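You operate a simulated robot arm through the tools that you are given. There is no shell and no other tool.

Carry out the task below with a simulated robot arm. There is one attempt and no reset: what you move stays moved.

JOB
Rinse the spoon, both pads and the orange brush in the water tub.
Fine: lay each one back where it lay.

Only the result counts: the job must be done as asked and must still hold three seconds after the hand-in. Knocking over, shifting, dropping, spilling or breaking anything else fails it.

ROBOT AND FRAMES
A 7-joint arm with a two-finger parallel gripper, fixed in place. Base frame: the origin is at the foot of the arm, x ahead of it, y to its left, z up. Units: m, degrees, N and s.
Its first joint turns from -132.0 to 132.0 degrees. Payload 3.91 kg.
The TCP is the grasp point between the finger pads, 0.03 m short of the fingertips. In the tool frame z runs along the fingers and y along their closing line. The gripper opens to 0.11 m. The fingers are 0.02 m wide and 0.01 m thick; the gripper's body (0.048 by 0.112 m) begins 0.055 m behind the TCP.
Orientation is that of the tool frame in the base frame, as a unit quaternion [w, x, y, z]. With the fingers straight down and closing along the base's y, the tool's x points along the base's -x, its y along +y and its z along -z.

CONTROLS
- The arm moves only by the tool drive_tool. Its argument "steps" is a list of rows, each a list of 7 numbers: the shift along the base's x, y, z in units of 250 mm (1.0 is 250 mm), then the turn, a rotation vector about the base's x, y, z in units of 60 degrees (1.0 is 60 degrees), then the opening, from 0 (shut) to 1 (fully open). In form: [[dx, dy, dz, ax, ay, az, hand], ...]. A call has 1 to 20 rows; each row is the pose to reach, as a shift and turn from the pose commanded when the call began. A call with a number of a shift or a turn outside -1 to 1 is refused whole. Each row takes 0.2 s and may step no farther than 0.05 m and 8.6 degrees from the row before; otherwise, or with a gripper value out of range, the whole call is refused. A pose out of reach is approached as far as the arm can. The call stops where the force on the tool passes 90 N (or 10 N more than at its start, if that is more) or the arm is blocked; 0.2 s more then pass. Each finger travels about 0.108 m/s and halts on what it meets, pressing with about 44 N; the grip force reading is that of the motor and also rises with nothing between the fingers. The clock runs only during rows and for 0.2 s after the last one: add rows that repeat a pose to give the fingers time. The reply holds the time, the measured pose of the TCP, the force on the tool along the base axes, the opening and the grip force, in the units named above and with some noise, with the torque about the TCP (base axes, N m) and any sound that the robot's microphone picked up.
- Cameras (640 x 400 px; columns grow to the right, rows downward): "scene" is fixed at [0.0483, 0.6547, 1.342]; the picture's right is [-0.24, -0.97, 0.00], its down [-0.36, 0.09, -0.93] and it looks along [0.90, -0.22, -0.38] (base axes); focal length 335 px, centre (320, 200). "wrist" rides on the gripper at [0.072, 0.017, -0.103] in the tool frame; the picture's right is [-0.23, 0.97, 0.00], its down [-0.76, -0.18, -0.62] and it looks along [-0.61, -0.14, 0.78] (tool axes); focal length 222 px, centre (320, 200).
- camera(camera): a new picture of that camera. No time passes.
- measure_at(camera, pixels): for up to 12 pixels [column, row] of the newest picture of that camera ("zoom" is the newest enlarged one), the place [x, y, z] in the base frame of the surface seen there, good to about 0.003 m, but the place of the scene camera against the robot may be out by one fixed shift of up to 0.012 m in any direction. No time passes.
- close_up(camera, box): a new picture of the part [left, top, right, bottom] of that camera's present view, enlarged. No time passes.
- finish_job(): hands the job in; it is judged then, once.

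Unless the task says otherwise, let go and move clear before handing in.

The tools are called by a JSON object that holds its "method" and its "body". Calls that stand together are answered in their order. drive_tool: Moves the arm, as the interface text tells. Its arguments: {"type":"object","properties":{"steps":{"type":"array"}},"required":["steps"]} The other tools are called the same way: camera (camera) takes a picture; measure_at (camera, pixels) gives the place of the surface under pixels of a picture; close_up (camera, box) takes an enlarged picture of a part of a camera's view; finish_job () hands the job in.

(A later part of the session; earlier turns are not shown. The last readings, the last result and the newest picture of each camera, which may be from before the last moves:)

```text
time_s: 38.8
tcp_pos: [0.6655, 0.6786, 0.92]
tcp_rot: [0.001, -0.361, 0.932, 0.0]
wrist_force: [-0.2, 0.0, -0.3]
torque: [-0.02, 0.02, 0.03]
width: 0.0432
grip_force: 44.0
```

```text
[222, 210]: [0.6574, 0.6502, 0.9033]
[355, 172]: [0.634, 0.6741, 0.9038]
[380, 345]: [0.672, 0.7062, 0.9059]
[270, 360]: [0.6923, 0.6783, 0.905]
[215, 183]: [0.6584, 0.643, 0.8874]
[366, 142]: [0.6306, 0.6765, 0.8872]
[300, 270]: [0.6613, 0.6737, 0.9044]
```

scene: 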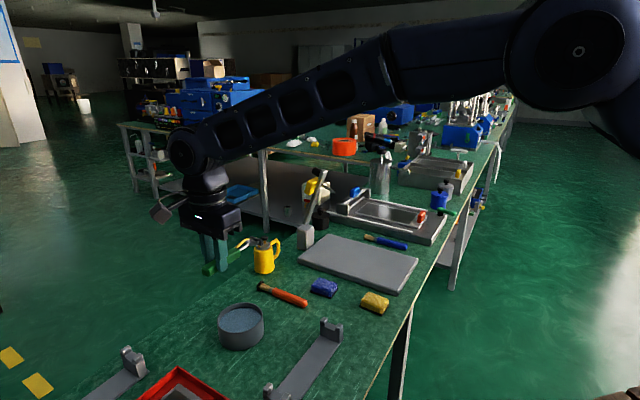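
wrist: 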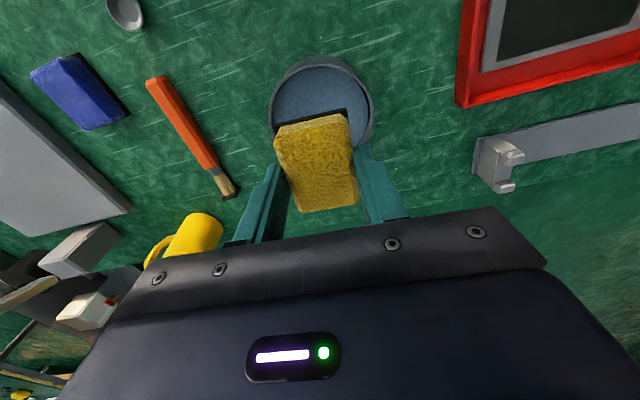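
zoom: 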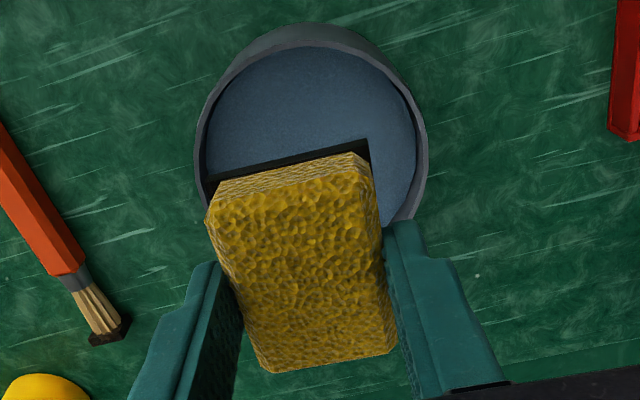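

The pad and slab corners clear the tub's inner wall by about 9 mm. I'll lower it into the water slowly.

{"method": "drive_tool", "body": {"steps": [[0.003, 0.002, -0.1, 0, 0, 0, 0.28], [0.003, 0.002, -0.2, 0, 0, 0, 0.28], [0.003, 0.002, -0.27, 0, 0, 0, 0.28], [0.003, 0.002, -0.32, 0, 0, 0, 0.28], [0.003, 0.002, -0.36, 0, 0, 0, 0.28], [0.003, 0.002, -0.39, 0, 0, 0, 0.28], [0.003, 0.002, -0.41, 0, 0, 0, 0.28], [0.003, 0.002, -0.424, 0, 0, 0, 0.28], [0.003, 0.002, -0.424, 0, 0, 0, 0.28]]}}

{"method": "close_up", "body": {"camera": "scene", "box": [180, 230, 300, 370]}}

```text
time_s: 40.8
tcp_pos: [0.6669, 0.679, 0.8125]
tcp_rot: [-0.001, -0.361, 0.933, 0.001]
wrist_force: [1.0, -0.5, -0.3]
torque: [-0.02, 0.01, -0.01]
width: 0.0432
grip_force: 44.0
```

```text
2.86 times, centred on (240, 300) of scene
```

zoom: 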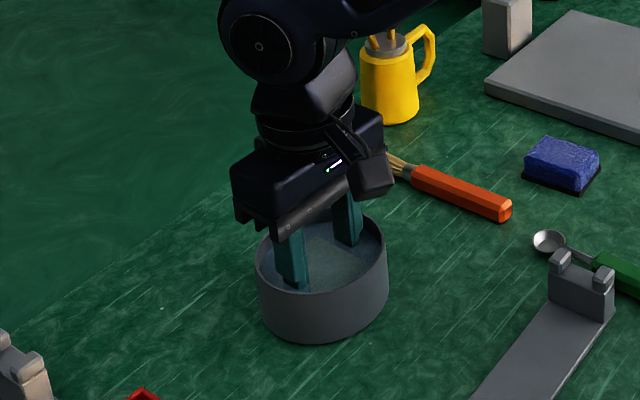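

The pad is fully under water with no contact force. I'll swish with small safe motions, then lift out and check.

{"method": "drive_tool", "body": {"steps": [[0.009, 0.008, 0, 0, 0, 0, 0.28], [0, 0, 0.02, 0, 0, 0, 0.28], [-0.009, -0.008, 0, 0, 0, 0, 0.28], [0, 0, 0.02, 0, 0, 0, 0.28], [0.009, 0.008, 0, 0, 0, 0, 0.28], [0, 0, 0.02, 0, 0, 0, 0.28], [-0.009, -0.008, 0, 0, 0, 0, 0.28], [0, 0, 0.02, 0, 0, 0, 0.28], [0.009, 0.008, 0, 0, 0, 0, 0.28], [0, 0, 0.02, 0, 0, 0, 0.28], [-0.009, -0.008, 0, 0, 0, 0, 0.28], [0, 0, 0.02, 0, 0, 0, 0.28], [0, 0, 0, 0, 0, 0, 0.28], [0, 0, 0, 0, 0, 0, 0.28]]}}

{"method": "drive_tool", "body": {"steps": [[0, 0, 0.03, 0, 0, 0, 0.28], [0, 0, 0.08, 0, 0, 0, 0.28], [0, 0, 0.14, 0, 0, 0, 0.28], [0, 0, 0.22, 0, 0, 0, 0.28], [0, 0, 0.32, 0, 0, 0, 0.28], [-0.003, -0.002, 0.424, 0, 0, 0, 0.28], [-0.003, -0.002, 0.424, 0, 0, 0, 0.28], [-0.003, -0.002, 0.424, 0, 0, 0, 0.28]]}}

{"method": "close_up", "body": {"camera": "scene", "box": [180, 230, 300, 370]}}

```text
time_s: 43.8
tcp_pos: [0.667, 0.6774, 0.8146]
tcp_rot: [0.0, -0.361, 0.933, -0.001]
wrist_force: [0.1, -1.1, -0.6]
torque: [0.0, 0.0, 0.0]
width: 0.043
grip_force: 44.5
```

```text
time_s: 45.6
tcp_pos: [0.6635, 0.6768, 0.9212]
tcp_rot: [-0.001, -0.361, 0.933, 0.0]
wrist_force: [0.0, -1.3, -0.9]
torque: [-0.05, 0.01, 0.04]
width: 0.0435
grip_force: 43.6
```

```text
2.86 times, centred on (240, 300) of scene
```

zoom: 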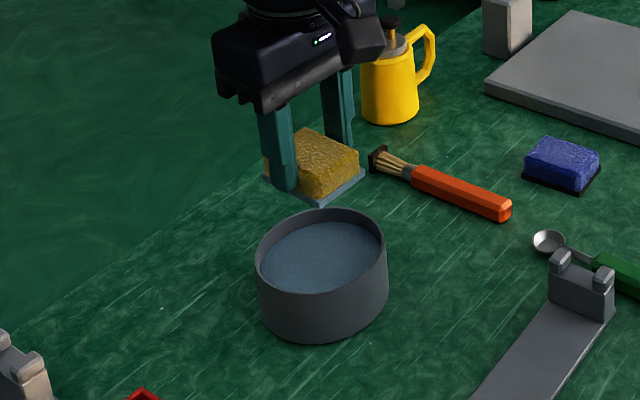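

The pad's slab changed from black to pale blue. I'll look closely at it and at the spoon's tip to see whether they match.

{"method": "close_up", "body": {"camera": "scene", "box": [225, 270, 275, 310]}}

{"method": "close_up", "body": {"camera": "scene", "box": [300, 295, 380, 350]}}

{"method": "camera", "body": {"camera": "wrist"}}

```text
10.00 times, centred on (250, 290) of scene
```

zoom: 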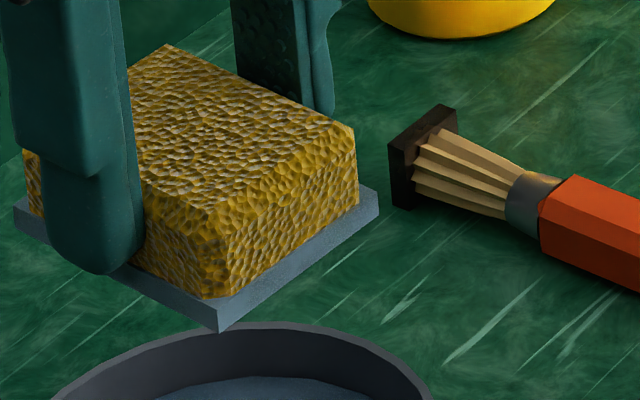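

```text
7.27 times, centred on (340, 322) of scene
```

zoom: 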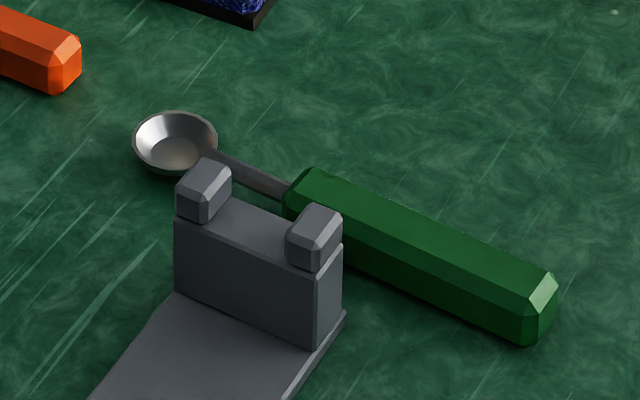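

```text
taken
```

wrist: 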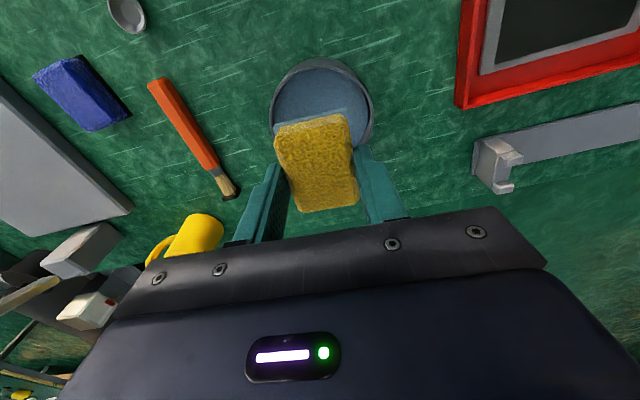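

The spoon's tip is bare, while the pad now carries a pale blue wet layer instead of black grime. I'll let it drip over the tub with light shakes and see if the layer changes.

{"method": "drive_tool", "body": {"steps": [[0, 0, -0.04, 0, 0, 0, 0.28], [0, 0, 0, 0, 0, 0, 0.28], [0, 0, -0.04, 0, 0, 0, 0.28], [0, 0, 0, 0, 0, 0, 0.28], [0, 0, -0.04, 0, 0, 0, 0.28], [0, 0, 0, 0, 0, 0, 0.28], [0, 0, -0.04, 0, 0, 0, 0.28], [0, 0, 0, 0, 0, 0, 0.28], [0, 0, 0, 0, 0, 0, 0.28], [0, 0, 0, 0, 0, 0, 0.28], [0, 0, 0, 0, 0, 0, 0.28], [0, 0, 0, 0, 0, 0, 0.28], [0, 0, 0, 0, 0, 0, 0.28], [0, 0, 0, 0, 0, 0, 0.28]]}}

{"method": "close_up", "body": {"camera": "scene", "box": [225, 270, 275, 310]}}

```text
time_s: 48.6
tcp_pos: [0.6677, 0.6771, 0.9198]
tcp_rot: [-0.001, -0.361, 0.932, 0.001]
wrist_force: [-0.4, 0.4, 0.1]
torque: [-0.01, 0.0, -0.01]
width: 0.0432
grip_force: 43.4
```

```text
10.00 times, centred on (250, 290) of scene
```

zoom: 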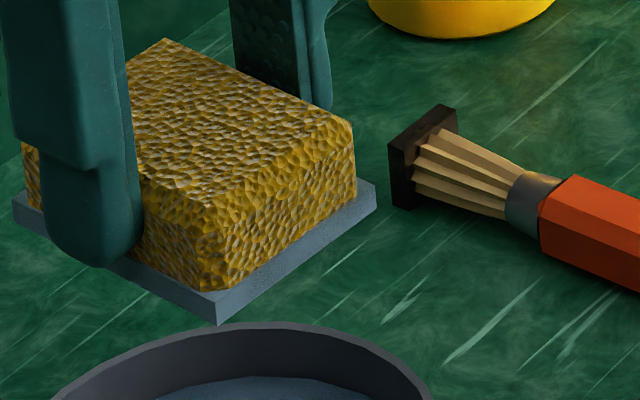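

The layer stays as it is: a clean wet pad. I'll carry it back the same way.

{"method": "drive_tool", "body": {"steps": [[0.005, -0.1, 0, 0, 0, 0, 0.28], [0.01, -0.25, 0, 0, 0, 0, 0.28], [0.014, -0.4, 0, 0, 0, 0, 0.28], [0.018, -0.504, 0, 0, 0, 0, 0.28]]}}

{"method": "drive_tool", "body": {"steps": [[0.006, -0.16, 0, 0, 0, 0, 0.28], [0.012, -0.34, 0, 0, 0, 0, 0.28], [0.018, -0.52, 0, 0, 0, 0, 0.28], [0.024, -0.68, 0, 0, 0, 0, 0.28], [0.03, -0.8, 0, 0, 0, 0, 0.28], [0.03, -0.8, -0.12, 0, 0, 0, 0.28], [0.03, -0.8, -0.24, 0, 0, 0, 0.28], [0.03, -0.8, -0.33, 0, 0, 0, 0.28], [0.03, -0.8, -0.39, 0, 0, 0, 0.28], [0.03, -0.8, -0.43, 0, 0, 0, 0.28], [0.03, -0.8, -0.45, 0, 0, 0, 0.28], [0.03, -0.8, -0.458, 0, 0, 0, 0.28], [0.03, -0.8, -0.461, 0, 0, 0, 0.28], [0.03, -0.8, -0.461, 0, 0, 0, 0.28]]}}

```text
time_s: 49.6
tcp_pos: [0.6715, 0.5526, 0.9207]
tcp_rot: [0.001, -0.361, 0.932, 0.0]
wrist_force: [-0.4, 0.3, 1.3]
torque: [-0.01, 0.03, 0.01]
width: 0.0432
grip_force: 44.6
```

```text
time_s: 52.6
tcp_pos: [0.6791, 0.3514, 0.805]
tcp_rot: [0.0, -0.361, 0.932, 0.0]
wrist_force: [0.1, 0.3, -0.6]
torque: [-0.02, 0.01, -0.02]
width: 0.0431
grip_force: 43.4
```

The pad is at its place just above contact. I'll lower it another millimetre and release.

{"method": "drive_tool", "body": {"steps": [[0, 0, -0.003, 0, 0, 0, 0.28], [0, 0, -0.005, 0, 0, 0, 0.28], [0, 0, -0.005, 0, 0, 0, 0.28]]}}

{"method": "drive_tool", "body": {"steps": [[0, 0, 0, 0, 0, 0, 0.42], [0, 0, 0, 0, 0, 0, 0.48], [0, 0, 0, 0, 0, 0, 0.54], [0, 0, 0, 0, 0, 0, 0.58], [0, 0, 0, 0, 0, 0, 0.58], [0, 0, 0.06, 0, 0, 0, 0.58], [0, 0, 0.16, 0, 0, 0, 0.58], [0, 0, 0.28, 0, 0, 0, 0.58], [0, 0, 0.388, 0, 0, 0, 0.58], [0, 0, 0.388, 0, 0, 0, 0.58]]}}

{"method": "camera", "body": {"camera": "wrist"}}

{"method": "measure_at", "body": {"camera": "wrist", "pixels": [[293, 95], [332, 85], [341, 138], [304, 148], [312, 91], [337, 112], [322, 144], [298, 122], [317, 117]]}}

```text
time_s: 53.4
tcp_pos: [0.6784, 0.3523, 0.8037]
tcp_rot: [0.001, -0.361, 0.932, 0.001]
wrist_force: [3.5, -0.7, 8.8]
torque: [-0.04, -0.11, 0.01]
width: 0.0434
grip_force: 44.1
```

```text
time_s: 55.6
tcp_pos: [0.6796, 0.3507, 0.901]
tcp_rot: [0.0, -0.361, 0.933, 0.0]
wrist_force: [0.7, 0.2, 0.5]
torque: [0.01, 0.05, 0.0]
width: 0.0635
grip_force: 0.0
```

```text
taken
```

wrist: 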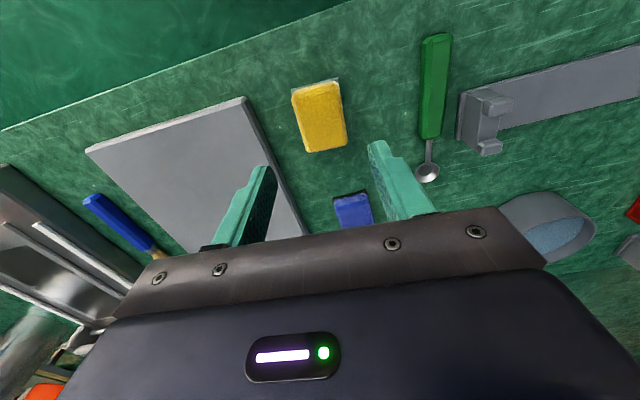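

```text
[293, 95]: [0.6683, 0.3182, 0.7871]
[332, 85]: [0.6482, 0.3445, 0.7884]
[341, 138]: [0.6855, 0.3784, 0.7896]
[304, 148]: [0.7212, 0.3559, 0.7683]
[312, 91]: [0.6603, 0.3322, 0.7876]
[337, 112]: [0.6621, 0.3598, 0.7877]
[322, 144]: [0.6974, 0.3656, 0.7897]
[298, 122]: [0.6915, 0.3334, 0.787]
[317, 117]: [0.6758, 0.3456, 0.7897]
```

The yellow pad is down and clean at its place. Next is the blue pad; I'll move above it to measure.

{"method": "drive_tool", "body": {"steps": [[0.066, 0.086, 0.02, 0, 0, 0, 0.58], [0.132, 0.171, 0.04, 0, 0, 0, 0.58], [0.198, 0.257, 0.06, 0, 0, 0, 0.58], [0.264, 0.342, 0.06, 0, 0, 0, 0.58], [0.33, 0.428, 0.06, 0, 0, 0, 0.58], [0.33, 0.428, 0.06, 0, 0, 0, 0.58]]}}

{"method": "camera", "body": {"camera": "wrist"}}

{"method": "close_up", "body": {"camera": "wrist", "box": [260, 70, 380, 165]}}

{"method": "close_up", "body": {"camera": "scene", "box": [300, 260, 420, 350]}}

```text
time_s: 57.0
tcp_pos: [0.7617, 0.4585, 0.914]
tcp_rot: [0.0, -0.361, 0.933, 0.0]
wrist_force: [-0.2, -0.2, -0.2]
torque: [0.0, -0.02, -0.03]
width: 0.0638
grip_force: 0.0
```

```text
taken
```

wrist: 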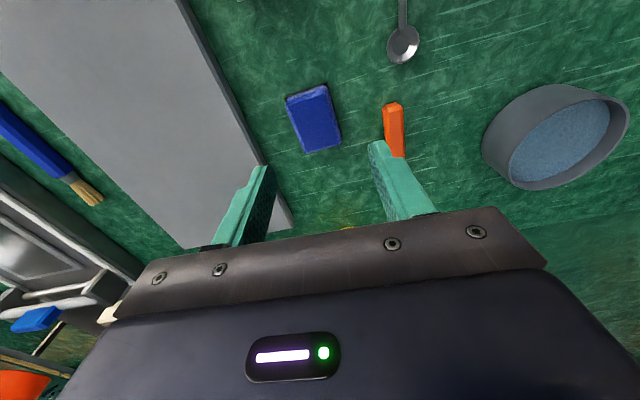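

```text
4.21 times, centred on (320, 118) of wrist
```

zoom: 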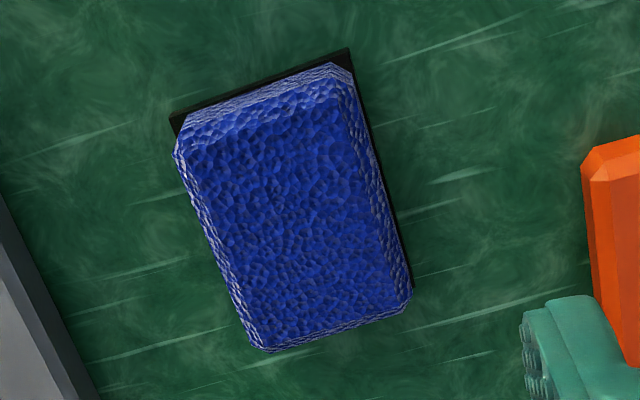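

```text
4.44 times, centred on (360, 305) of scene
```

zoom: 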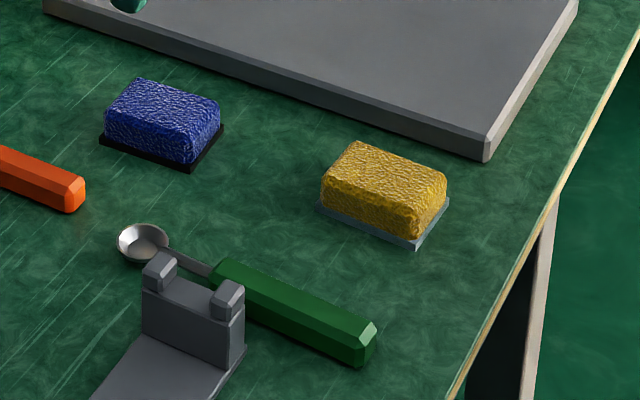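

The yellow pad sits within a pixel of its original place. Now I'll measure the blue pad's corners from the wrist view.

{"method": "measure_at", "body": {"camera": "wrist", "pixels": [[290, 103], [322, 90], [337, 138], [306, 149], [306, 97], [332, 114], [321, 144], [297, 126], [314, 120], [288, 97], [325, 83], [250, 120]]}}

{"method": "measure_at", "body": {"camera": "wrist", "pixels": [[390, 108], [393, 120], [396, 135], [398, 150], [262, 150], [265, 160], [270, 145], [245, 115], [350, 150], [380, 150], [280, 150], [388, 103]]}}

```text
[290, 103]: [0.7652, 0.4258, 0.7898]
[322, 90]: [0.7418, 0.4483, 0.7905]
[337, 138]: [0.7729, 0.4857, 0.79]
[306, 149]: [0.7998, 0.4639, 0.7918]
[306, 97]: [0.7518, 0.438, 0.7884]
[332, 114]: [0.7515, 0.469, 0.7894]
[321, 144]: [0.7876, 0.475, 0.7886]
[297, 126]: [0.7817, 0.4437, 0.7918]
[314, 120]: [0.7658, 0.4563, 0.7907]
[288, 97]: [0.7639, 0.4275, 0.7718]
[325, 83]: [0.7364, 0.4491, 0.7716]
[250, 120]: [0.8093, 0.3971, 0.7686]
```

```text
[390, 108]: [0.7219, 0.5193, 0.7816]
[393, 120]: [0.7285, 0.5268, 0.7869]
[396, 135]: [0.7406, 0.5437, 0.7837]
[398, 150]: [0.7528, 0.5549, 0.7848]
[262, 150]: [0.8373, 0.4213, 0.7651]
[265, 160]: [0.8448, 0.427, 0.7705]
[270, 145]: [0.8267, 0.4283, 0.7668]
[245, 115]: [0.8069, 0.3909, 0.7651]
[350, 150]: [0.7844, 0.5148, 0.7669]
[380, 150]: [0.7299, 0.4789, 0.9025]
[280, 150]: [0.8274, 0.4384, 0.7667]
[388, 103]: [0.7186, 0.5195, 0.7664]
```

The blue pad is centred near (0.770, 0.457) with its long side at about 48.5°. I'll turn 6° more, centre on it, and descend around it.

{"method": "drive_tool", "body": {"steps": [[0.017, -0.003, 0, 0, 0, 0.05, 0.6], [0.033, -0.006, 0, 0, 0, 0.1, 0.6], [0.033, -0.006, -0.1, 0, 0, 0.1, 0.6], [0.033, -0.006, -0.2, 0, 0, 0.1, 0.6], [0.033, -0.006, -0.2, 0, 0, 0.1, 0.6]]}}

{"method": "camera", "body": {"camera": "wrist"}}

{"method": "close_up", "body": {"camera": "wrist", "box": [240, 80, 400, 200]}}

```text
time_s: 58.2
tcp_pos: [0.7695, 0.4572, 0.8655]
tcp_rot: [0.0, -0.409, 0.913, 0.0]
wrist_force: [0.4, -0.7, 0.4]
torque: [-0.01, -0.02, 0.03]
width: 0.0662
grip_force: 0.2
```

```text
taken
```

wrist: 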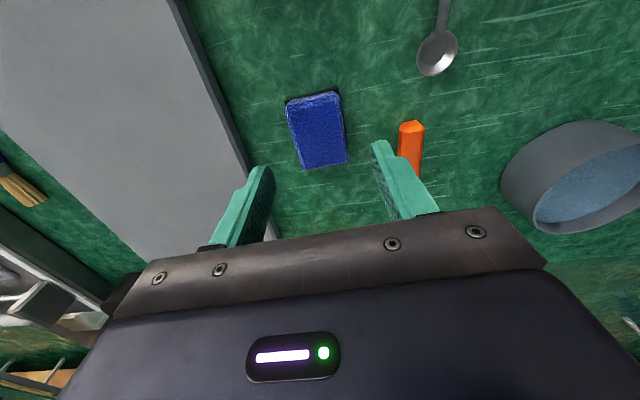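

```text
3.33 times, centred on (320, 140) of wrist
```

zoom: 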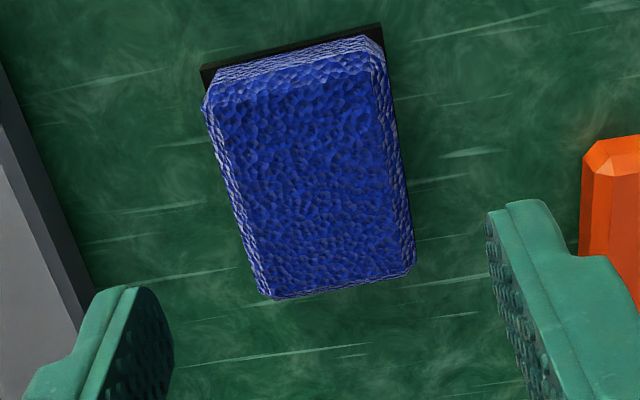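

I'll check the corners once more from this closer view.

{"method": "measure_at", "body": {"camera": "zoom", "pixels": [[212, 105], [370, 55], [405, 265], [270, 290], [290, 85], [390, 160], [335, 280], [235, 190], [310, 180], [203, 70], [380, 28], [570, 200]]}}

```text
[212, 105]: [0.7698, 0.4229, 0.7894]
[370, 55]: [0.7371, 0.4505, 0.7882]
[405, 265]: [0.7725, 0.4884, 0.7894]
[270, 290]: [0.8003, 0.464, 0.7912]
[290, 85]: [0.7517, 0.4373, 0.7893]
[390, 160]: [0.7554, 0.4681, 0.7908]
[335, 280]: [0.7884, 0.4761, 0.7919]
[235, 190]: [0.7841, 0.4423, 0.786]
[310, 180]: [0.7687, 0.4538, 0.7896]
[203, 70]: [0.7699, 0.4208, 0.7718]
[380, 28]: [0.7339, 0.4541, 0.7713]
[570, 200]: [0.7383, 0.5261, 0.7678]
```

The pad centre, (0.770, 0.4565), matches the TCP. I'll descend to z 0.804 and close.

{"method": "drive_tool", "body": {"steps": [[0, 0, -0.1, 0, 0, 0, 0.6], [0, 0, -0.18, 0, 0, 0, 0.6], [0, 0, -0.23, 0, 0, 0, 0.6], [0, 0, -0.246, 0, 0, 0, 0.6], [0, 0, -0.246, 0, 0, 0, 0.6]]}}

{"method": "drive_tool", "body": {"steps": [[0, 0, 0, 0, 0, 0, 0.48], [0, 0, 0, 0, 0, 0, 0.42], [0, 0, 0, 0, 0, 0, 0.38], [0, 0, 0, 0, 0, 0, 0.34], [0, 0, 0, 0, 0, 0, 0.28], [0, 0, 0, 0, 0, 0, 0.28]]}}

```text
time_s: 59.4
tcp_pos: [0.7677, 0.4554, 0.8041]
tcp_rot: [0.0, -0.41, 0.912, 0.0]
wrist_force: [-0.2, -0.4, -0.1]
torque: [0.0, -0.03, -0.02]
width: 0.0658
grip_force: 0.0
```

```text
time_s: 60.8
tcp_pos: [0.7682, 0.4569, 0.8046]
tcp_rot: [0.0, -0.409, 0.912, -0.001]
wrist_force: [-0.2, 0.4, 0.0]
torque: [-0.05, 0.03, 0.0]
width: 0.0435
grip_force: 44.2
```

The blue pad is gripped at 0.0435 m. I'll lift it and carry it over the tub.

{"method": "drive_tool", "body": {"steps": [[0, 0, 0.08, 0, 0, 0, 0.28], [0, 0, 0.2, 0, 0, 0, 0.28], [0, 0, 0.34, 0, 0, 0, 0.28], [0, 0, 0.464, 0, 0, 0, 0.28], [-0.059, 0.126, 0.464, 0, 0, 0, 0.28], [-0.13, 0.279, 0.464, 0, 0, 0, 0.28], [-0.2, 0.43, 0.464, 0, 0, 0, 0.28], [-0.27, 0.58, 0.464, 0, 0, 0, 0.28], [-0.34, 0.73, 0.464, 0, 0, 0, 0.28], [-0.412, 0.885, 0.464, 0, 0, 0, 0.28], [-0.412, 0.885, 0.464, 0, 0, 0, 0.28]]}}

{"method": "close_up", "body": {"camera": "wrist", "box": [250, 45, 400, 225]}}

{"method": "measure_at", "body": {"camera": "zoom", "pixels": [[222, 210], [355, 172], [380, 345], [270, 360], [215, 183], [366, 142], [300, 270]]}}

```text
time_s: 63.2
tcp_pos: [0.6639, 0.6782, 0.9208]
tcp_rot: [0.0, -0.409, 0.912, 0.0]
wrist_force: [0.0, -0.1, 0.0]
torque: [0.01, 0.0, 0.02]
width: 0.0432
grip_force: 43.5
```

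```text
2.22 times, centred on (325, 135) of wrist
```

zoom: 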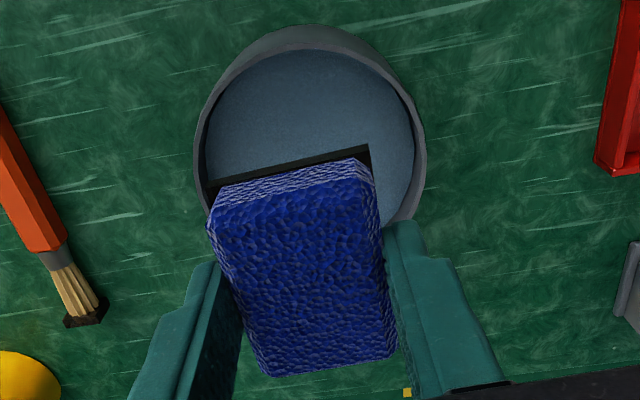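

```text
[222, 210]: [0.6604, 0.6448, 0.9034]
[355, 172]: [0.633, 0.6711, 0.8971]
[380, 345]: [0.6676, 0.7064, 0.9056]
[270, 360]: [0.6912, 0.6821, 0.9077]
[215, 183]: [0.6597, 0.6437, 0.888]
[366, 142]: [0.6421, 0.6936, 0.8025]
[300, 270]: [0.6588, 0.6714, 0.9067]
```

The held pad's centre reads (0.663, 0.676), so I'll shift 2–3 mm to centre it and lower it into the water, then swish.

{"method": "drive_tool", "body": {"steps": [[0.01, 0.006, -0.1, 0, 0, 0, 0.28], [0.01, 0.006, -0.2, 0, 0, 0, 0.28], [0.01, 0.006, -0.27, 0, 0, 0, 0.28], [0.01, 0.006, -0.32, 0, 0, 0, 0.28], [0.01, 0.006, -0.36, 0, 0, 0, 0.28], [0.01, 0.006, -0.39, 0, 0, 0, 0.28], [0.01, 0.006, -0.41, 0, 0, 0, 0.28], [0.01, 0.006, -0.424, 0, 0, 0, 0.28], [0.01, 0.006, -0.424, 0, 0, 0, 0.28]]}}

{"method": "drive_tool", "body": {"steps": [[0.009, 0.008, 0, 0, 0, 0, 0.28], [0, 0, 0.02, 0, 0, 0, 0.28], [-0.009, -0.008, 0, 0, 0, 0, 0.28], [0, 0, 0.02, 0, 0, 0, 0.28], [0.009, 0.008, 0, 0, 0, 0, 0.28], [0, 0, 0.02, 0, 0, 0, 0.28], [-0.009, -0.008, 0, 0, 0, 0, 0.28], [0, 0, 0.02, 0, 0, 0, 0.28], [0.009, 0.008, 0, 0, 0, 0, 0.28], [0, 0, 0.02, 0, 0, 0, 0.28], [-0.009, -0.008, 0, 0, 0, 0, 0.28], [0, 0, 0.02, 0, 0, 0, 0.28], [0, 0, 0, 0, 0, 0, 0.28], [0, 0, 0, 0, 0, 0, 0.28]]}}

{"method": "drive_tool", "body": {"steps": [[0, 0, 0.03, 0, 0, 0, 0.28], [0, 0, 0.08, 0, 0, 0, 0.28], [0, 0, 0.14, 0, 0, 0, 0.28], [0, 0, 0.22, 0, 0, 0, 0.28], [0, 0, 0.32, 0, 0, 0, 0.28], [-0.01, -0.006, 0.424, 0, 0, 0, 0.28], [-0.01, -0.006, 0.424, 0, 0, 0, 0.28], [-0.01, -0.006, 0.424, 0, 0, 0, 0.28]]}}

{"method": "close_up", "body": {"camera": "scene", "box": [180, 230, 300, 370]}}

```text
time_s: 65.2
tcp_pos: [0.6677, 0.6789, 0.8155]
tcp_rot: [0.0, -0.409, 0.913, 0.0]
wrist_force: [-0.1, -0.1, 0.2]
torque: [0.0, 0.0, 0.02]
width: 0.0434
grip_force: 44.0
```

```text
time_s: 68.2
tcp_pos: [0.668, 0.6798, 0.8139]
tcp_rot: [0.0, -0.409, 0.913, 0.0]
wrist_force: [0.7, -0.4, -0.3]
torque: [0.03, 0.0, -0.01]
width: 0.0435
grip_force: 44.2
```

```text
time_s: 70.0
tcp_pos: [0.6657, 0.6773, 0.9222]
tcp_rot: [0.0, -0.409, 0.912, 0.0]
wrist_force: [-0.3, -0.2, -0.6]
torque: [-0.01, -0.01, -0.01]
width: 0.0434
grip_force: 43.7
```

```text
2.86 times, centred on (240, 300) of scene
```

zoom: 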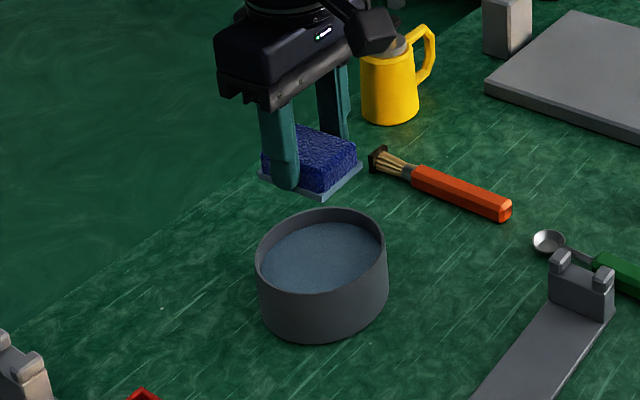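

The blue pad's slab is rinsed pale blue too, and the tub is unmoved. I'll carry it back and lower it.

{"method": "drive_tool", "body": {"steps": [[0.06, -0.13, 0, 0, 0, 0, 0.28], [0.13, -0.28, 0, 0, 0, 0, 0.28], [0.2, -0.43, 0, 0, 0, 0, 0.28], [0.27, -0.58, 0, 0, 0, 0, 0.28], [0.34, -0.73, 0, 0, 0, 0, 0.28], [0.39, -0.838, 0, 0, 0, 0, 0.28], [0.412, -0.885, 0, 0, 0, 0, 0.28], [0.412, -0.885, -0.14, 0, 0, 0, 0.28], [0.412, -0.885, -0.27, 0, 0, 0, 0.28], [0.412, -0.885, -0.36, 0, 0, 0, 0.28], [0.412, -0.885, -0.42, 0, 0, 0, 0.28], [0.412, -0.885, -0.45, 0, 0, 0, 0.28], [0.412, -0.885, -0.459, 0, 0, 0, 0.28], [0.412, -0.885, -0.463, 0, 0, 0, 0.28], [0.412, -0.885, -0.465, 0, 0, 0, 0.28], [0.412, -0.885, -0.465, 0, 0, 0, 0.28]]}}

```text
time_s: 73.4
tcp_pos: [0.7672, 0.457, 0.8035]
tcp_rot: [0.0, -0.409, 0.912, 0.0]
wrist_force: [-0.5, -0.8, -0.3]
torque: [0.0, 0.04, -0.01]
width: 0.0434
grip_force: 43.9
```

No contact force yet, so I'll lower about a millimetre in small steps and read the force.

{"method": "drive_tool", "body": {"steps": [[0, 0, -0.002, 0, 0, 0, 0.28], [0, 0, -0.004, 0, 0, 0, 0.28], [0, 0, -0.004, 0, 0, 0, 0.28]]}}

```text
time_s: 74.2
tcp_pos: [0.7687, 0.4574, 0.8039]
tcp_rot: [0.0, -0.41, 0.912, 0.001]
wrist_force: [-1.4, 0.0, 7.1]
torque: [-0.02, 0.07, -0.01]
width: 0.0434
grip_force: 43.9
```

A 7 N upward force confirms contact with the bench. I'll release and rise.

{"method": "drive_tool", "body": {"steps": [[0, 0, 0, 0, 0, 0, 0.42], [0, 0, 0, 0, 0, 0, 0.48], [0, 0, 0, 0, 0, 0, 0.54], [0, 0, 0, 0, 0, 0, 0.6], [0, 0, 0, 0, 0, 0, 0.6], [0, 0, 0.06, 0, 0, 0, 0.6], [0, 0, 0.16, 0, 0, 0, 0.6], [0, 0, 0.28, 0, 0, 0, 0.6], [0, 0, 0.44, 0, 0, 0, 0.6], [0, 0, 0.44, 0, 0, 0, 0.6]]}}

{"method": "camera", "body": {"camera": "wrist"}}

{"method": "close_up", "body": {"camera": "scene", "box": [200, 220, 440, 370]}}

```text
time_s: 76.4
tcp_pos: [0.7679, 0.4567, 0.9134]
tcp_rot: [0.0, -0.408, 0.913, 0.0]
wrist_force: [-0.8, 1.0, -1.3]
torque: [0.01, -0.01, 0.0]
width: 0.0662
grip_force: 0.1
```

```text
taken
```

wrist: 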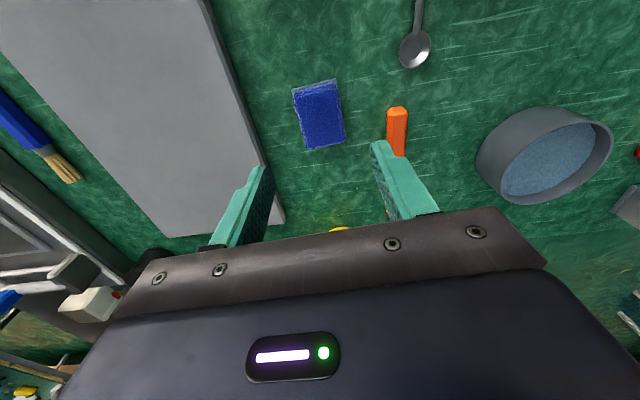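

```text
2.67 times, centred on (320, 295) of scene
```

zoom: 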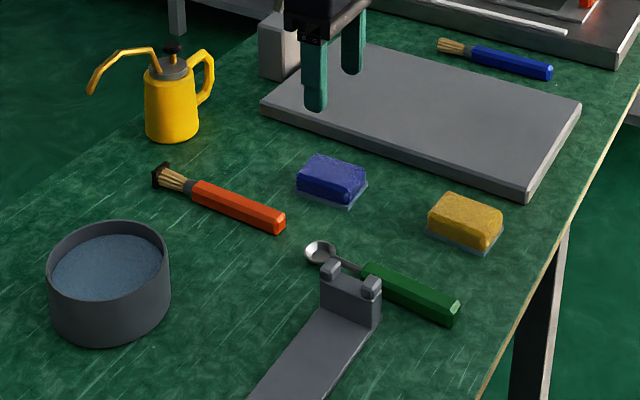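

Both pads and the spoon are clean and in place. Now I'll move over the orange brush's handle to measure it.

{"method": "drive_tool", "body": {"steps": [[-0.047, 0.111, 0.026, 0, 0, -0.02, 0.55], [-0.093, 0.222, 0.026, 0, 0, -0.04, 0.5], [-0.14, 0.333, 0.026, 0, 0, -0.06, 0.45], [-0.14, 0.333, 0.026, 0, 0, -0.06, 0.4], [-0.14, 0.333, 0.026, 0, 0, -0.06, 0.4]]}}

{"method": "camera", "body": {"camera": "wrist"}}

{"method": "close_up", "body": {"camera": "wrist", "box": [240, 80, 400, 220]}}

```text
time_s: 77.6
tcp_pos: [0.734, 0.5386, 0.9218]
tcp_rot: [0.0, -0.38, 0.925, 0.001]
wrist_force: [0.2, 0.1, 0.2]
torque: [-0.01, 0.01, 0.0]
width: 0.0441
grip_force: 0.0
```

```text
taken
```

wrist: 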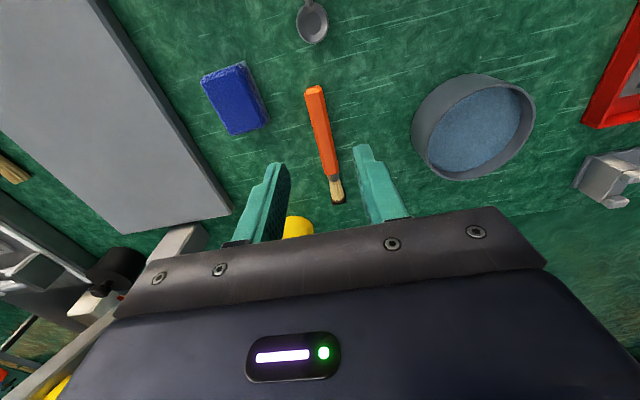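

```text
2.86 times, centred on (320, 150) of wrist
```

zoom: 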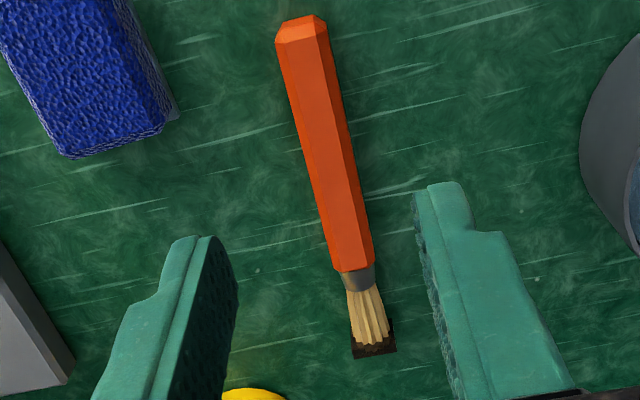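

The brush handle runs from (300,30) to (352,265) in the zoom with its bristle tip at (375,340). I'll measure along it.

{"method": "measure_at", "body": {"camera": "zoom", "pixels": [[302, 45], [308, 75], [315, 105], [322, 135], [329, 165], [336, 195], [343, 225], [350, 255], [358, 280], [365, 305], [371, 330], [376, 350]]}}

{"method": "measure_at", "body": {"camera": "zoom", "pixels": [[288, 80], [328, 70], [300, 130], [340, 120], [313, 190], [356, 180], [325, 240], [368, 230], [300, 20], [355, 355], [395, 345], [400, 150]]}}

```text
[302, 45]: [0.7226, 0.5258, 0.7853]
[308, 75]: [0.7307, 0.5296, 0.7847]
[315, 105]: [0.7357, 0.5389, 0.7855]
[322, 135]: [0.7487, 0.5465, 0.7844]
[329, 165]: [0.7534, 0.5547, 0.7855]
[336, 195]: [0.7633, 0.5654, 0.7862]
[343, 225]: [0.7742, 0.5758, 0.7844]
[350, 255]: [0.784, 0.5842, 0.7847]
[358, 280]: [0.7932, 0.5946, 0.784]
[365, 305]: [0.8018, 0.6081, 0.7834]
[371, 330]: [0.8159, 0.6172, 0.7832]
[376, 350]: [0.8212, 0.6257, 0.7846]
```

```text
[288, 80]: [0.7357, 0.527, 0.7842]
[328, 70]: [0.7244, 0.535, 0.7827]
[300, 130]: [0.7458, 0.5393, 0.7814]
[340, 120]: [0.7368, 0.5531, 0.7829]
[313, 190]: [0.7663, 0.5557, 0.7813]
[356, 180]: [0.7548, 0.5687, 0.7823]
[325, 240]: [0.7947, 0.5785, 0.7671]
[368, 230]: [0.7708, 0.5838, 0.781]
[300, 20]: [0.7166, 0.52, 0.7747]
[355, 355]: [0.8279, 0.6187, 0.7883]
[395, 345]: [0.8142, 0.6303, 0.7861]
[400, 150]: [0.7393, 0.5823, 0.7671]
```

The brush axis runs at 45° about 2 mm to one side of the TCP, and the hand's yaw already matches. I'll shift over, descend astride the handle, and check.

{"method": "drive_tool", "body": {"steps": [[0.005, -0.005, -0.12, 0, 0, 0, 0.4], [0.005, -0.005, -0.24, 0, 0, 0, 0.38], [0.005, -0.005, -0.34, 0, 0, 0, 0.36], [0.005, -0.005, -0.42, 0, 0, 0, 0.36], [0.005, -0.005, -0.465, 0, 0, 0, 0.36], [0.005, -0.005, -0.482, 0, 0, 0, 0.36], [0.005, -0.005, -0.482, 0, 0, 0, 0.36]]}}

{"method": "camera", "body": {"camera": "wrist"}}

```text
time_s: 79.2
tcp_pos: [0.7341, 0.5398, 0.7986]
tcp_rot: [0.0, -0.38, 0.925, 0.0]
wrist_force: [-0.2, 0.2, -0.6]
torque: [-0.03, 0.03, 0.0]
width: 0.0396
grip_force: 0.0
```

```text
taken
```

wrist: 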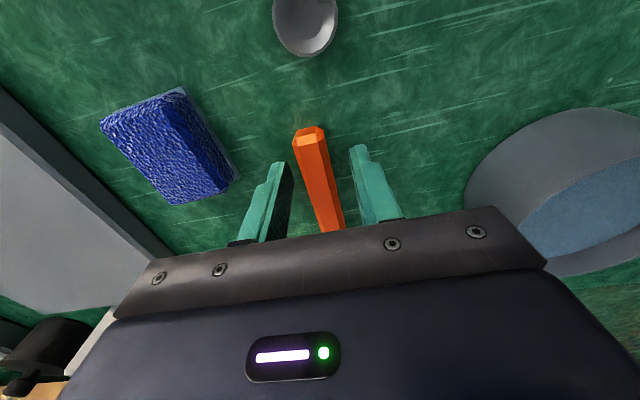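

The orange handle sits between the fingers at (318,170). I'll close, then lift.

{"method": "drive_tool", "body": {"steps": [[0, 0, 0, 0, 0, 0, 0.26], [0, 0, 0, 0, 0, 0, 0.16], [0, 0, 0, 0, 0, 0, 0.1], [0, 0, 0, 0, 0, 0, 0.05], [0, 0, 0, 0, 0, 0, 0.05], [0, 0, 0, 0, 0, 0, 0.0]]}}

{"method": "drive_tool", "body": {"steps": [[0, 0, 0.06, 0, 0, 0, 0.0], [0, 0, 0.16, 0, 0, 0, 0.0], [0, 0, 0.3, 0, 0, 0, 0.0], [0, 0, 0.46, 0, 0, 0, 0.0], [0, 0, 0.62, 0, 0, 0, 0.0], [0, 0, 0.76, 0, 0, 0, 0.0], [0, 0, 0.8, 0, 0, 0, 0.0], [0, 0, 0.8, 0, 0, 0, 0.0]]}}

{"method": "camera", "body": {"camera": "wrist"}}

{"method": "close_up", "body": {"camera": "scene", "box": [180, 170, 420, 370]}}

```text
time_s: 80.6
tcp_pos: [0.7347, 0.5397, 0.7989]
tcp_rot: [0.0, -0.381, 0.925, 0.0]
wrist_force: [-0.2, -0.8, 0.3]
torque: [0.01, -0.01, -0.02]
width: 0.0174
grip_force: 43.6
```

```text
time_s: 82.4
tcp_pos: [0.7325, 0.5379, 0.998]
tcp_rot: [0.0, -0.38, 0.925, 0.0]
wrist_force: [-0.9, 0.6, 0.0]
torque: [-0.05, 0.03, 0.01]
width: 0.0174
grip_force: 44.7
```

```text
taken
```

wrist: 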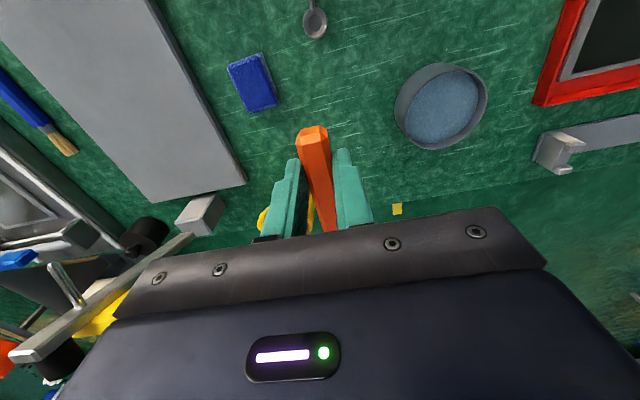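

```text
2.00 times, centred on (300, 270) of scene
```

zoom: 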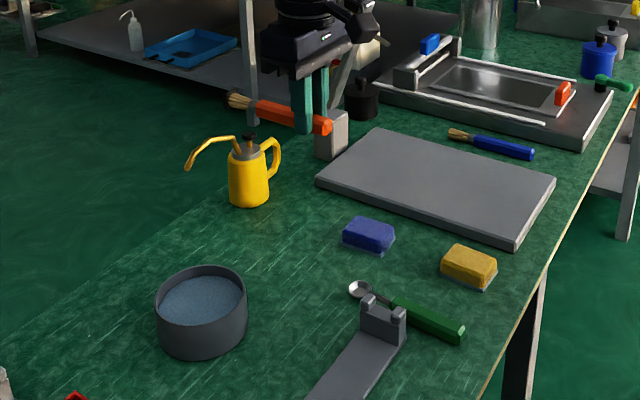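

The brush is lifted level with grime still on the tip. I'll check the can's top height before swinging past.

{"method": "measure_at", "body": {"camera": "zoom", "pixels": [[248, 138], [215, 138], [188, 165], [270, 142], [235, 100], [325, 125], [260, 110]]}}

```text
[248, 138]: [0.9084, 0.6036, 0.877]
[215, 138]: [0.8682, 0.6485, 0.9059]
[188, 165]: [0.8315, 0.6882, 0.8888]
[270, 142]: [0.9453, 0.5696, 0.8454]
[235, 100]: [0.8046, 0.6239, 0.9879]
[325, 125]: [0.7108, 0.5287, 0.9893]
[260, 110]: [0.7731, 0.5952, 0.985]
```

The can's spout tops out near z 0.90, below the brush at 0.965. I'll carry the brush towards the tub at this height and turn it to -44°.

{"method": "drive_tool", "body": {"steps": [[-0.0288, 0.0489, 0, 0, 0, -0.1054, 0], [-0.0576, 0.0977, 0, 0, 0, -0.2107, 0], [-0.0864, 0.1466, 0, 0, 0, -0.3161, 0], [-0.1152, 0.1954, 0, 0, 0, -0.4214, 0], [-0.144, 0.2443, 0, 0, 0, -0.5268, 0], [-0.1728, 0.2931, 0, 0, 0, -0.6321, 0], [-0.2016, 0.342, 0, 0, 0, -0.7375, 0]]}}

{"method": "drive_tool", "body": {"steps": [[-0.0288, 0.0489, 0, 0, 0, -0.1054, 0], [-0.0576, 0.0977, 0, 0, 0, -0.2107, 0], [-0.0864, 0.1466, 0, 0, 0, -0.3161, 0], [-0.1152, 0.1954, 0, 0, 0, -0.4214, 0], [-0.144, 0.2443, 0, 0, 0, -0.5268, 0], [-0.1728, 0.2931, 0, 0, 0, -0.6321, 0], [-0.2016, 0.342, 0, 0, 0, -0.7375, 0], [-0.2016, 0.342, 0, 0, 0, -0.7375, 0]]}}

{"method": "drive_tool", "body": {"steps": [[0, 0, 0, 0.0824, 0.086, 0, 0], [0, 0, 0, 0.1648, 0.1719, 0, 0], [0, 0, 0, 0.2472, 0.2579, 0, 0], [0, 0, 0, 0.3295, 0.3438, 0, 0], [0, 0, 0, 0.4119, 0.4298, 0, 0], [0, 0, 0, 0.4943, 0.5157, 0, 0], [0, 0, 0, 0.5767, 0.6017, 0, 0], [0, 0, 0, 0.5767, 0.6017, 0, 0]]}}

{"method": "close_up", "body": {"camera": "scene", "box": [180, 220, 320, 370]}}

```text
time_s: 84.0
tcp_pos: [0.684, 0.6245, 0.9977]
tcp_rot: [0.0, -0.002, 1.0, 0.0]
wrist_force: [0.3, 0.0, -1.1]
torque: [-0.01, 0.0, -0.02]
width: 0.0174
grip_force: 43.5
```

```text
time_s: 85.8
tcp_pos: [0.6345, 0.7101, 0.998]
tcp_rot: [0.0, 0.374, 0.927, 0.0]
wrist_force: [0.4, 0.2, -1.3]
torque: [-0.05, 0.0, 0.03]
width: 0.0176
grip_force: 44.2
```

```text
time_s: 87.6
tcp_pos: [0.6354, 0.7094, 0.9991]
tcp_rot: [-0.392, 0.338, 0.841, 0.158]
wrist_force: [0.5, -1.1, 0.6]
torque: [0.01, -0.01, -0.04]
width: 0.0175
grip_force: 43.1
```

```text
2.67 times, centred on (250, 295) of scene
```

zoom: 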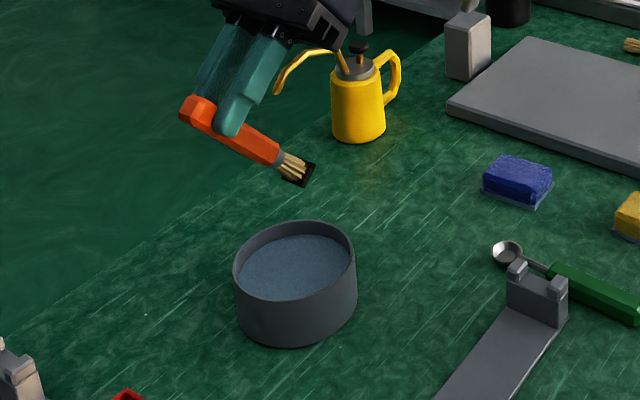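

{"method": "measure_at", "body": {"camera": "zoom", "pixels": [[305, 175], [295, 180], [308, 166], [303, 185], [290, 168], [275, 155], [215, 120], [295, 222], [236, 265], [354, 255], [296, 298]]}}

```text
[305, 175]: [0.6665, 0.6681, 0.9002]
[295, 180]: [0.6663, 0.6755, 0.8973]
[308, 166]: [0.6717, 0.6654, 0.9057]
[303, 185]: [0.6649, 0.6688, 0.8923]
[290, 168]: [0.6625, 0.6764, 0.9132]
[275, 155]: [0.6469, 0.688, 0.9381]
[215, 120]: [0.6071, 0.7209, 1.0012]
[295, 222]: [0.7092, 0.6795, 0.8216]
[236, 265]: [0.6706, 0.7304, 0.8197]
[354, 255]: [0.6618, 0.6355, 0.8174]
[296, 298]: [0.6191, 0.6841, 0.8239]
```

The bristle tip reads about 13 mm off the tub's centre along the dip direction, as planned, with its lowest corner near z 0.885. I'll lower it into the water.

{"method": "drive_tool", "body": {"steps": [[0, 0, -0.08, 0, 0, 0, 0], [0, 0, -0.16, 0, 0, 0, 0], [0, 0, -0.24, 0, 0, 0, 0], [0, 0, -0.3, 0, 0, 0, 0], [0, 0, -0.35, 0, 0, 0, 0], [0, 0, -0.38, 0, 0, 0, 0], [0, 0, -0.41, 0, 0, 0, 0], [0, 0, -0.425, 0, 0, 0, 0], [0, 0, -0.436, 0, 0, 0, 0], [0, 0, -0.436, 0, 0, 0, 0]]}}

{"method": "close_up", "body": {"camera": "scene", "box": [180, 230, 300, 370]}}

```text
time_s: 89.8
tcp_pos: [0.6339, 0.71, 0.8884]
tcp_rot: [-0.392, 0.338, 0.841, 0.158]
wrist_force: [0.0, -0.3, -0.1]
torque: [0.02, -0.01, -0.02]
width: 0.0177
grip_force: 43.6
```

```text
2.86 times, centred on (240, 300) of scene
```

zoom: 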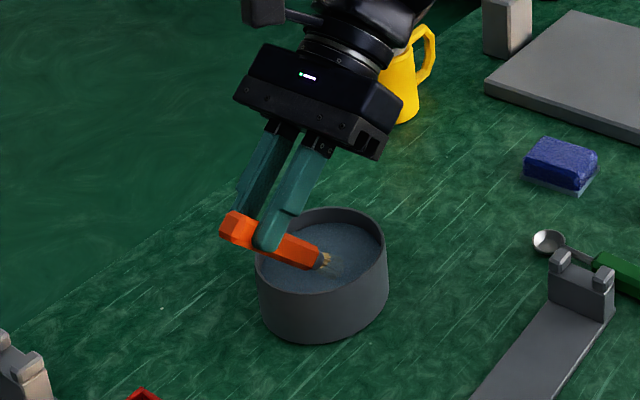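

The bristles are under water without touching the tub. I'll swish as before, then lift out.

{"method": "drive_tool", "body": {"steps": [[0.011, 0.012, 0, 0, 0, 0, 0], [0.022, 0.023, 0, 0, 0, 0, 0], [0.011, 0.012, 0, 0, 0, 0, 0], [0, 0, 0, 0, 0, 0, 0], [-0.011, -0.012, 0, 0, 0, 0, 0], [-0.022, -0.023, 0, 0, 0, 0, 0], [-0.011, -0.012, 0, 0, 0, 0, 0], [0, 0, 0, 0, 0, 0, 0], [0.011, 0.012, 0, 0, 0, 0, 0], [0.022, 0.023, 0, 0, 0, 0, 0], [0.011, 0.012, 0, 0, 0, 0, 0], [0, 0, 0, 0, 0, 0, 0], [-0.011, -0.012, 0, 0, 0, 0, 0], [-0.022, -0.023, 0, 0, 0, 0, 0], [-0.011, -0.012, 0, 0, 0, 0, 0], [0, 0, 0, 0, 0, 0, 0], [0, 0, 0, 0, 0, 0, 0], [0, 0, 0, 0, 0, 0, 0]]}}

{"method": "drive_tool", "body": {"steps": [[0, 0, 0.03, 0, 0, 0, 0], [0, 0, 0.08, 0, 0, 0, 0], [0, 0, 0.14, 0, 0, 0, 0], [0, 0, 0.22, 0, 0, 0, 0], [0, 0, 0.3, 0, 0, 0, 0], [0, 0, 0.38, 0, 0, 0, 0], [0, 0, 0.436, 0, 0, 0, 0], [0, 0, 0.436, 0, 0, 0, 0], [0, 0, 0.436, 0, 0, 0, 0]]}}

{"method": "close_up", "body": {"camera": "scene", "box": [180, 220, 320, 370]}}

```text
time_s: 93.6
tcp_pos: [0.634, 0.7096, 0.8909]
tcp_rot: [-0.393, 0.338, 0.841, 0.157]
wrist_force: [0.1, 0.8, 0.5]
torque: [0.03, -0.03, 0.03]
width: 0.0176
grip_force: 43.8
```

```text
time_s: 95.6
tcp_pos: [0.6356, 0.7104, 0.9988]
tcp_rot: [-0.392, 0.338, 0.841, 0.158]
wrist_force: [-0.3, -0.9, 0.2]
torque: [-0.03, 0.03, -0.04]
width: 0.0176
grip_force: 44.1
```

```text
2.67 times, centred on (250, 295) of scene
```

zoom: 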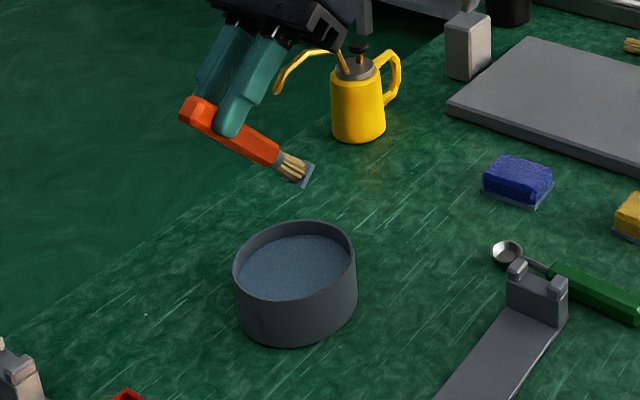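

The brush's tip patch turned from black to pale blue (308,173), so it is rinsed. I'll untilt and carry it back along the same path.

{"method": "drive_tool", "body": {"steps": [[0, 0, 0, -0.0824, -0.086, 0, 0], [0, 0, 0, -0.1648, -0.1719, 0, 0], [0, 0, 0, -0.2472, -0.2579, 0, 0], [0, 0, 0, -0.3295, -0.3438, 0, 0], [0, 0, 0, -0.4119, -0.4298, 0, 0], [0, 0, 0, -0.4943, -0.5157, 0, 0], [0, 0, 0, -0.5767, -0.6017, 0, 0]]}}

{"method": "drive_tool", "body": {"steps": [[0.0288, -0.0489, 0, 0, 0, 0.1054, 0], [0.0576, -0.0977, 0, 0, 0, 0.2107, 0], [0.0864, -0.1466, 0, 0, 0, 0.3161, 0], [0.1152, -0.1954, 0, 0, 0, 0.4214, 0], [0.144, -0.2443, 0, 0, 0, 0.5268, 0], [0.1728, -0.2931, 0, 0, 0, 0.6321, 0], [0.2016, -0.342, 0, 0, 0, 0.7375, 0]]}}

{"method": "drive_tool", "body": {"steps": [[0.0288, -0.0489, 0, 0, 0, 0.1054, 0], [0.0576, -0.0977, 0, 0, 0, 0.2107, 0], [0.0864, -0.1466, 0, 0, 0, 0.3161, 0], [0.1152, -0.1954, 0, 0, 0, 0.4214, 0], [0.144, -0.2443, 0, 0, 0, 0.5268, 0], [0.1728, -0.2931, 0, 0, 0, 0.6321, 0], [0.2016, -0.342, 0, 0, 0, 0.7375, 0], [0.2016, -0.342, 0, 0, 0, 0.7375, 0]]}}

{"method": "drive_tool", "body": {"steps": [[0, 0, -0.16, 0, 0, 0, 0], [0, 0, -0.32, 0, 0, 0, 0], [0, 0, -0.46, 0, 0, 0, 0], [0, 0, -0.58, 0, 0, 0, 0], [0, 0, -0.67, 0, 0, 0, 0], [0, 0, -0.73, 0, 0, 0, 0], [0, 0, -0.77, 0, 0, 0, 0], [0, 0, -0.788, 0, 0, 0, 0], [0, 0, -0.795, 0, 0, 0, 0], [0, 0, -0.798, 0, 0, 0, 0], [0, 0, -0.798, 0, 0, 0, 0]]}}

```text
time_s: 97.2
tcp_pos: [0.6348, 0.71, 0.9975]
tcp_rot: [0.0, 0.374, 0.927, 0.0]
wrist_force: [-0.2, 0.3, -0.1]
torque: [0.05, 0.09, -0.01]
width: 0.0174
grip_force: 43.6
```

```text
time_s: 98.8
tcp_pos: [0.6823, 0.6249, 0.9981]
tcp_rot: [0.0, -0.006, 1.0, 0.001]
wrist_force: [-0.1, -0.3, 0.1]
torque: [0.0, -0.03, 0.0]
width: 0.0174
grip_force: 43.7
```

```text
time_s: 100.6
tcp_pos: [0.7352, 0.5383, 0.9986]
tcp_rot: [0.0, -0.381, 0.925, 0.0]
wrist_force: [0.1, 0.5, -0.5]
torque: [-0.01, 0.04, 0.0]
width: 0.0173
grip_force: 43.9
```

```text
time_s: 103.0
tcp_pos: [0.7342, 0.5386, 0.7997]
tcp_rot: [0.0, -0.381, 0.925, 0.001]
wrist_force: [-0.9, -1.5, 1.9]
torque: [0.13, -0.13, -0.03]
width: 0.0177
grip_force: 44.1
```

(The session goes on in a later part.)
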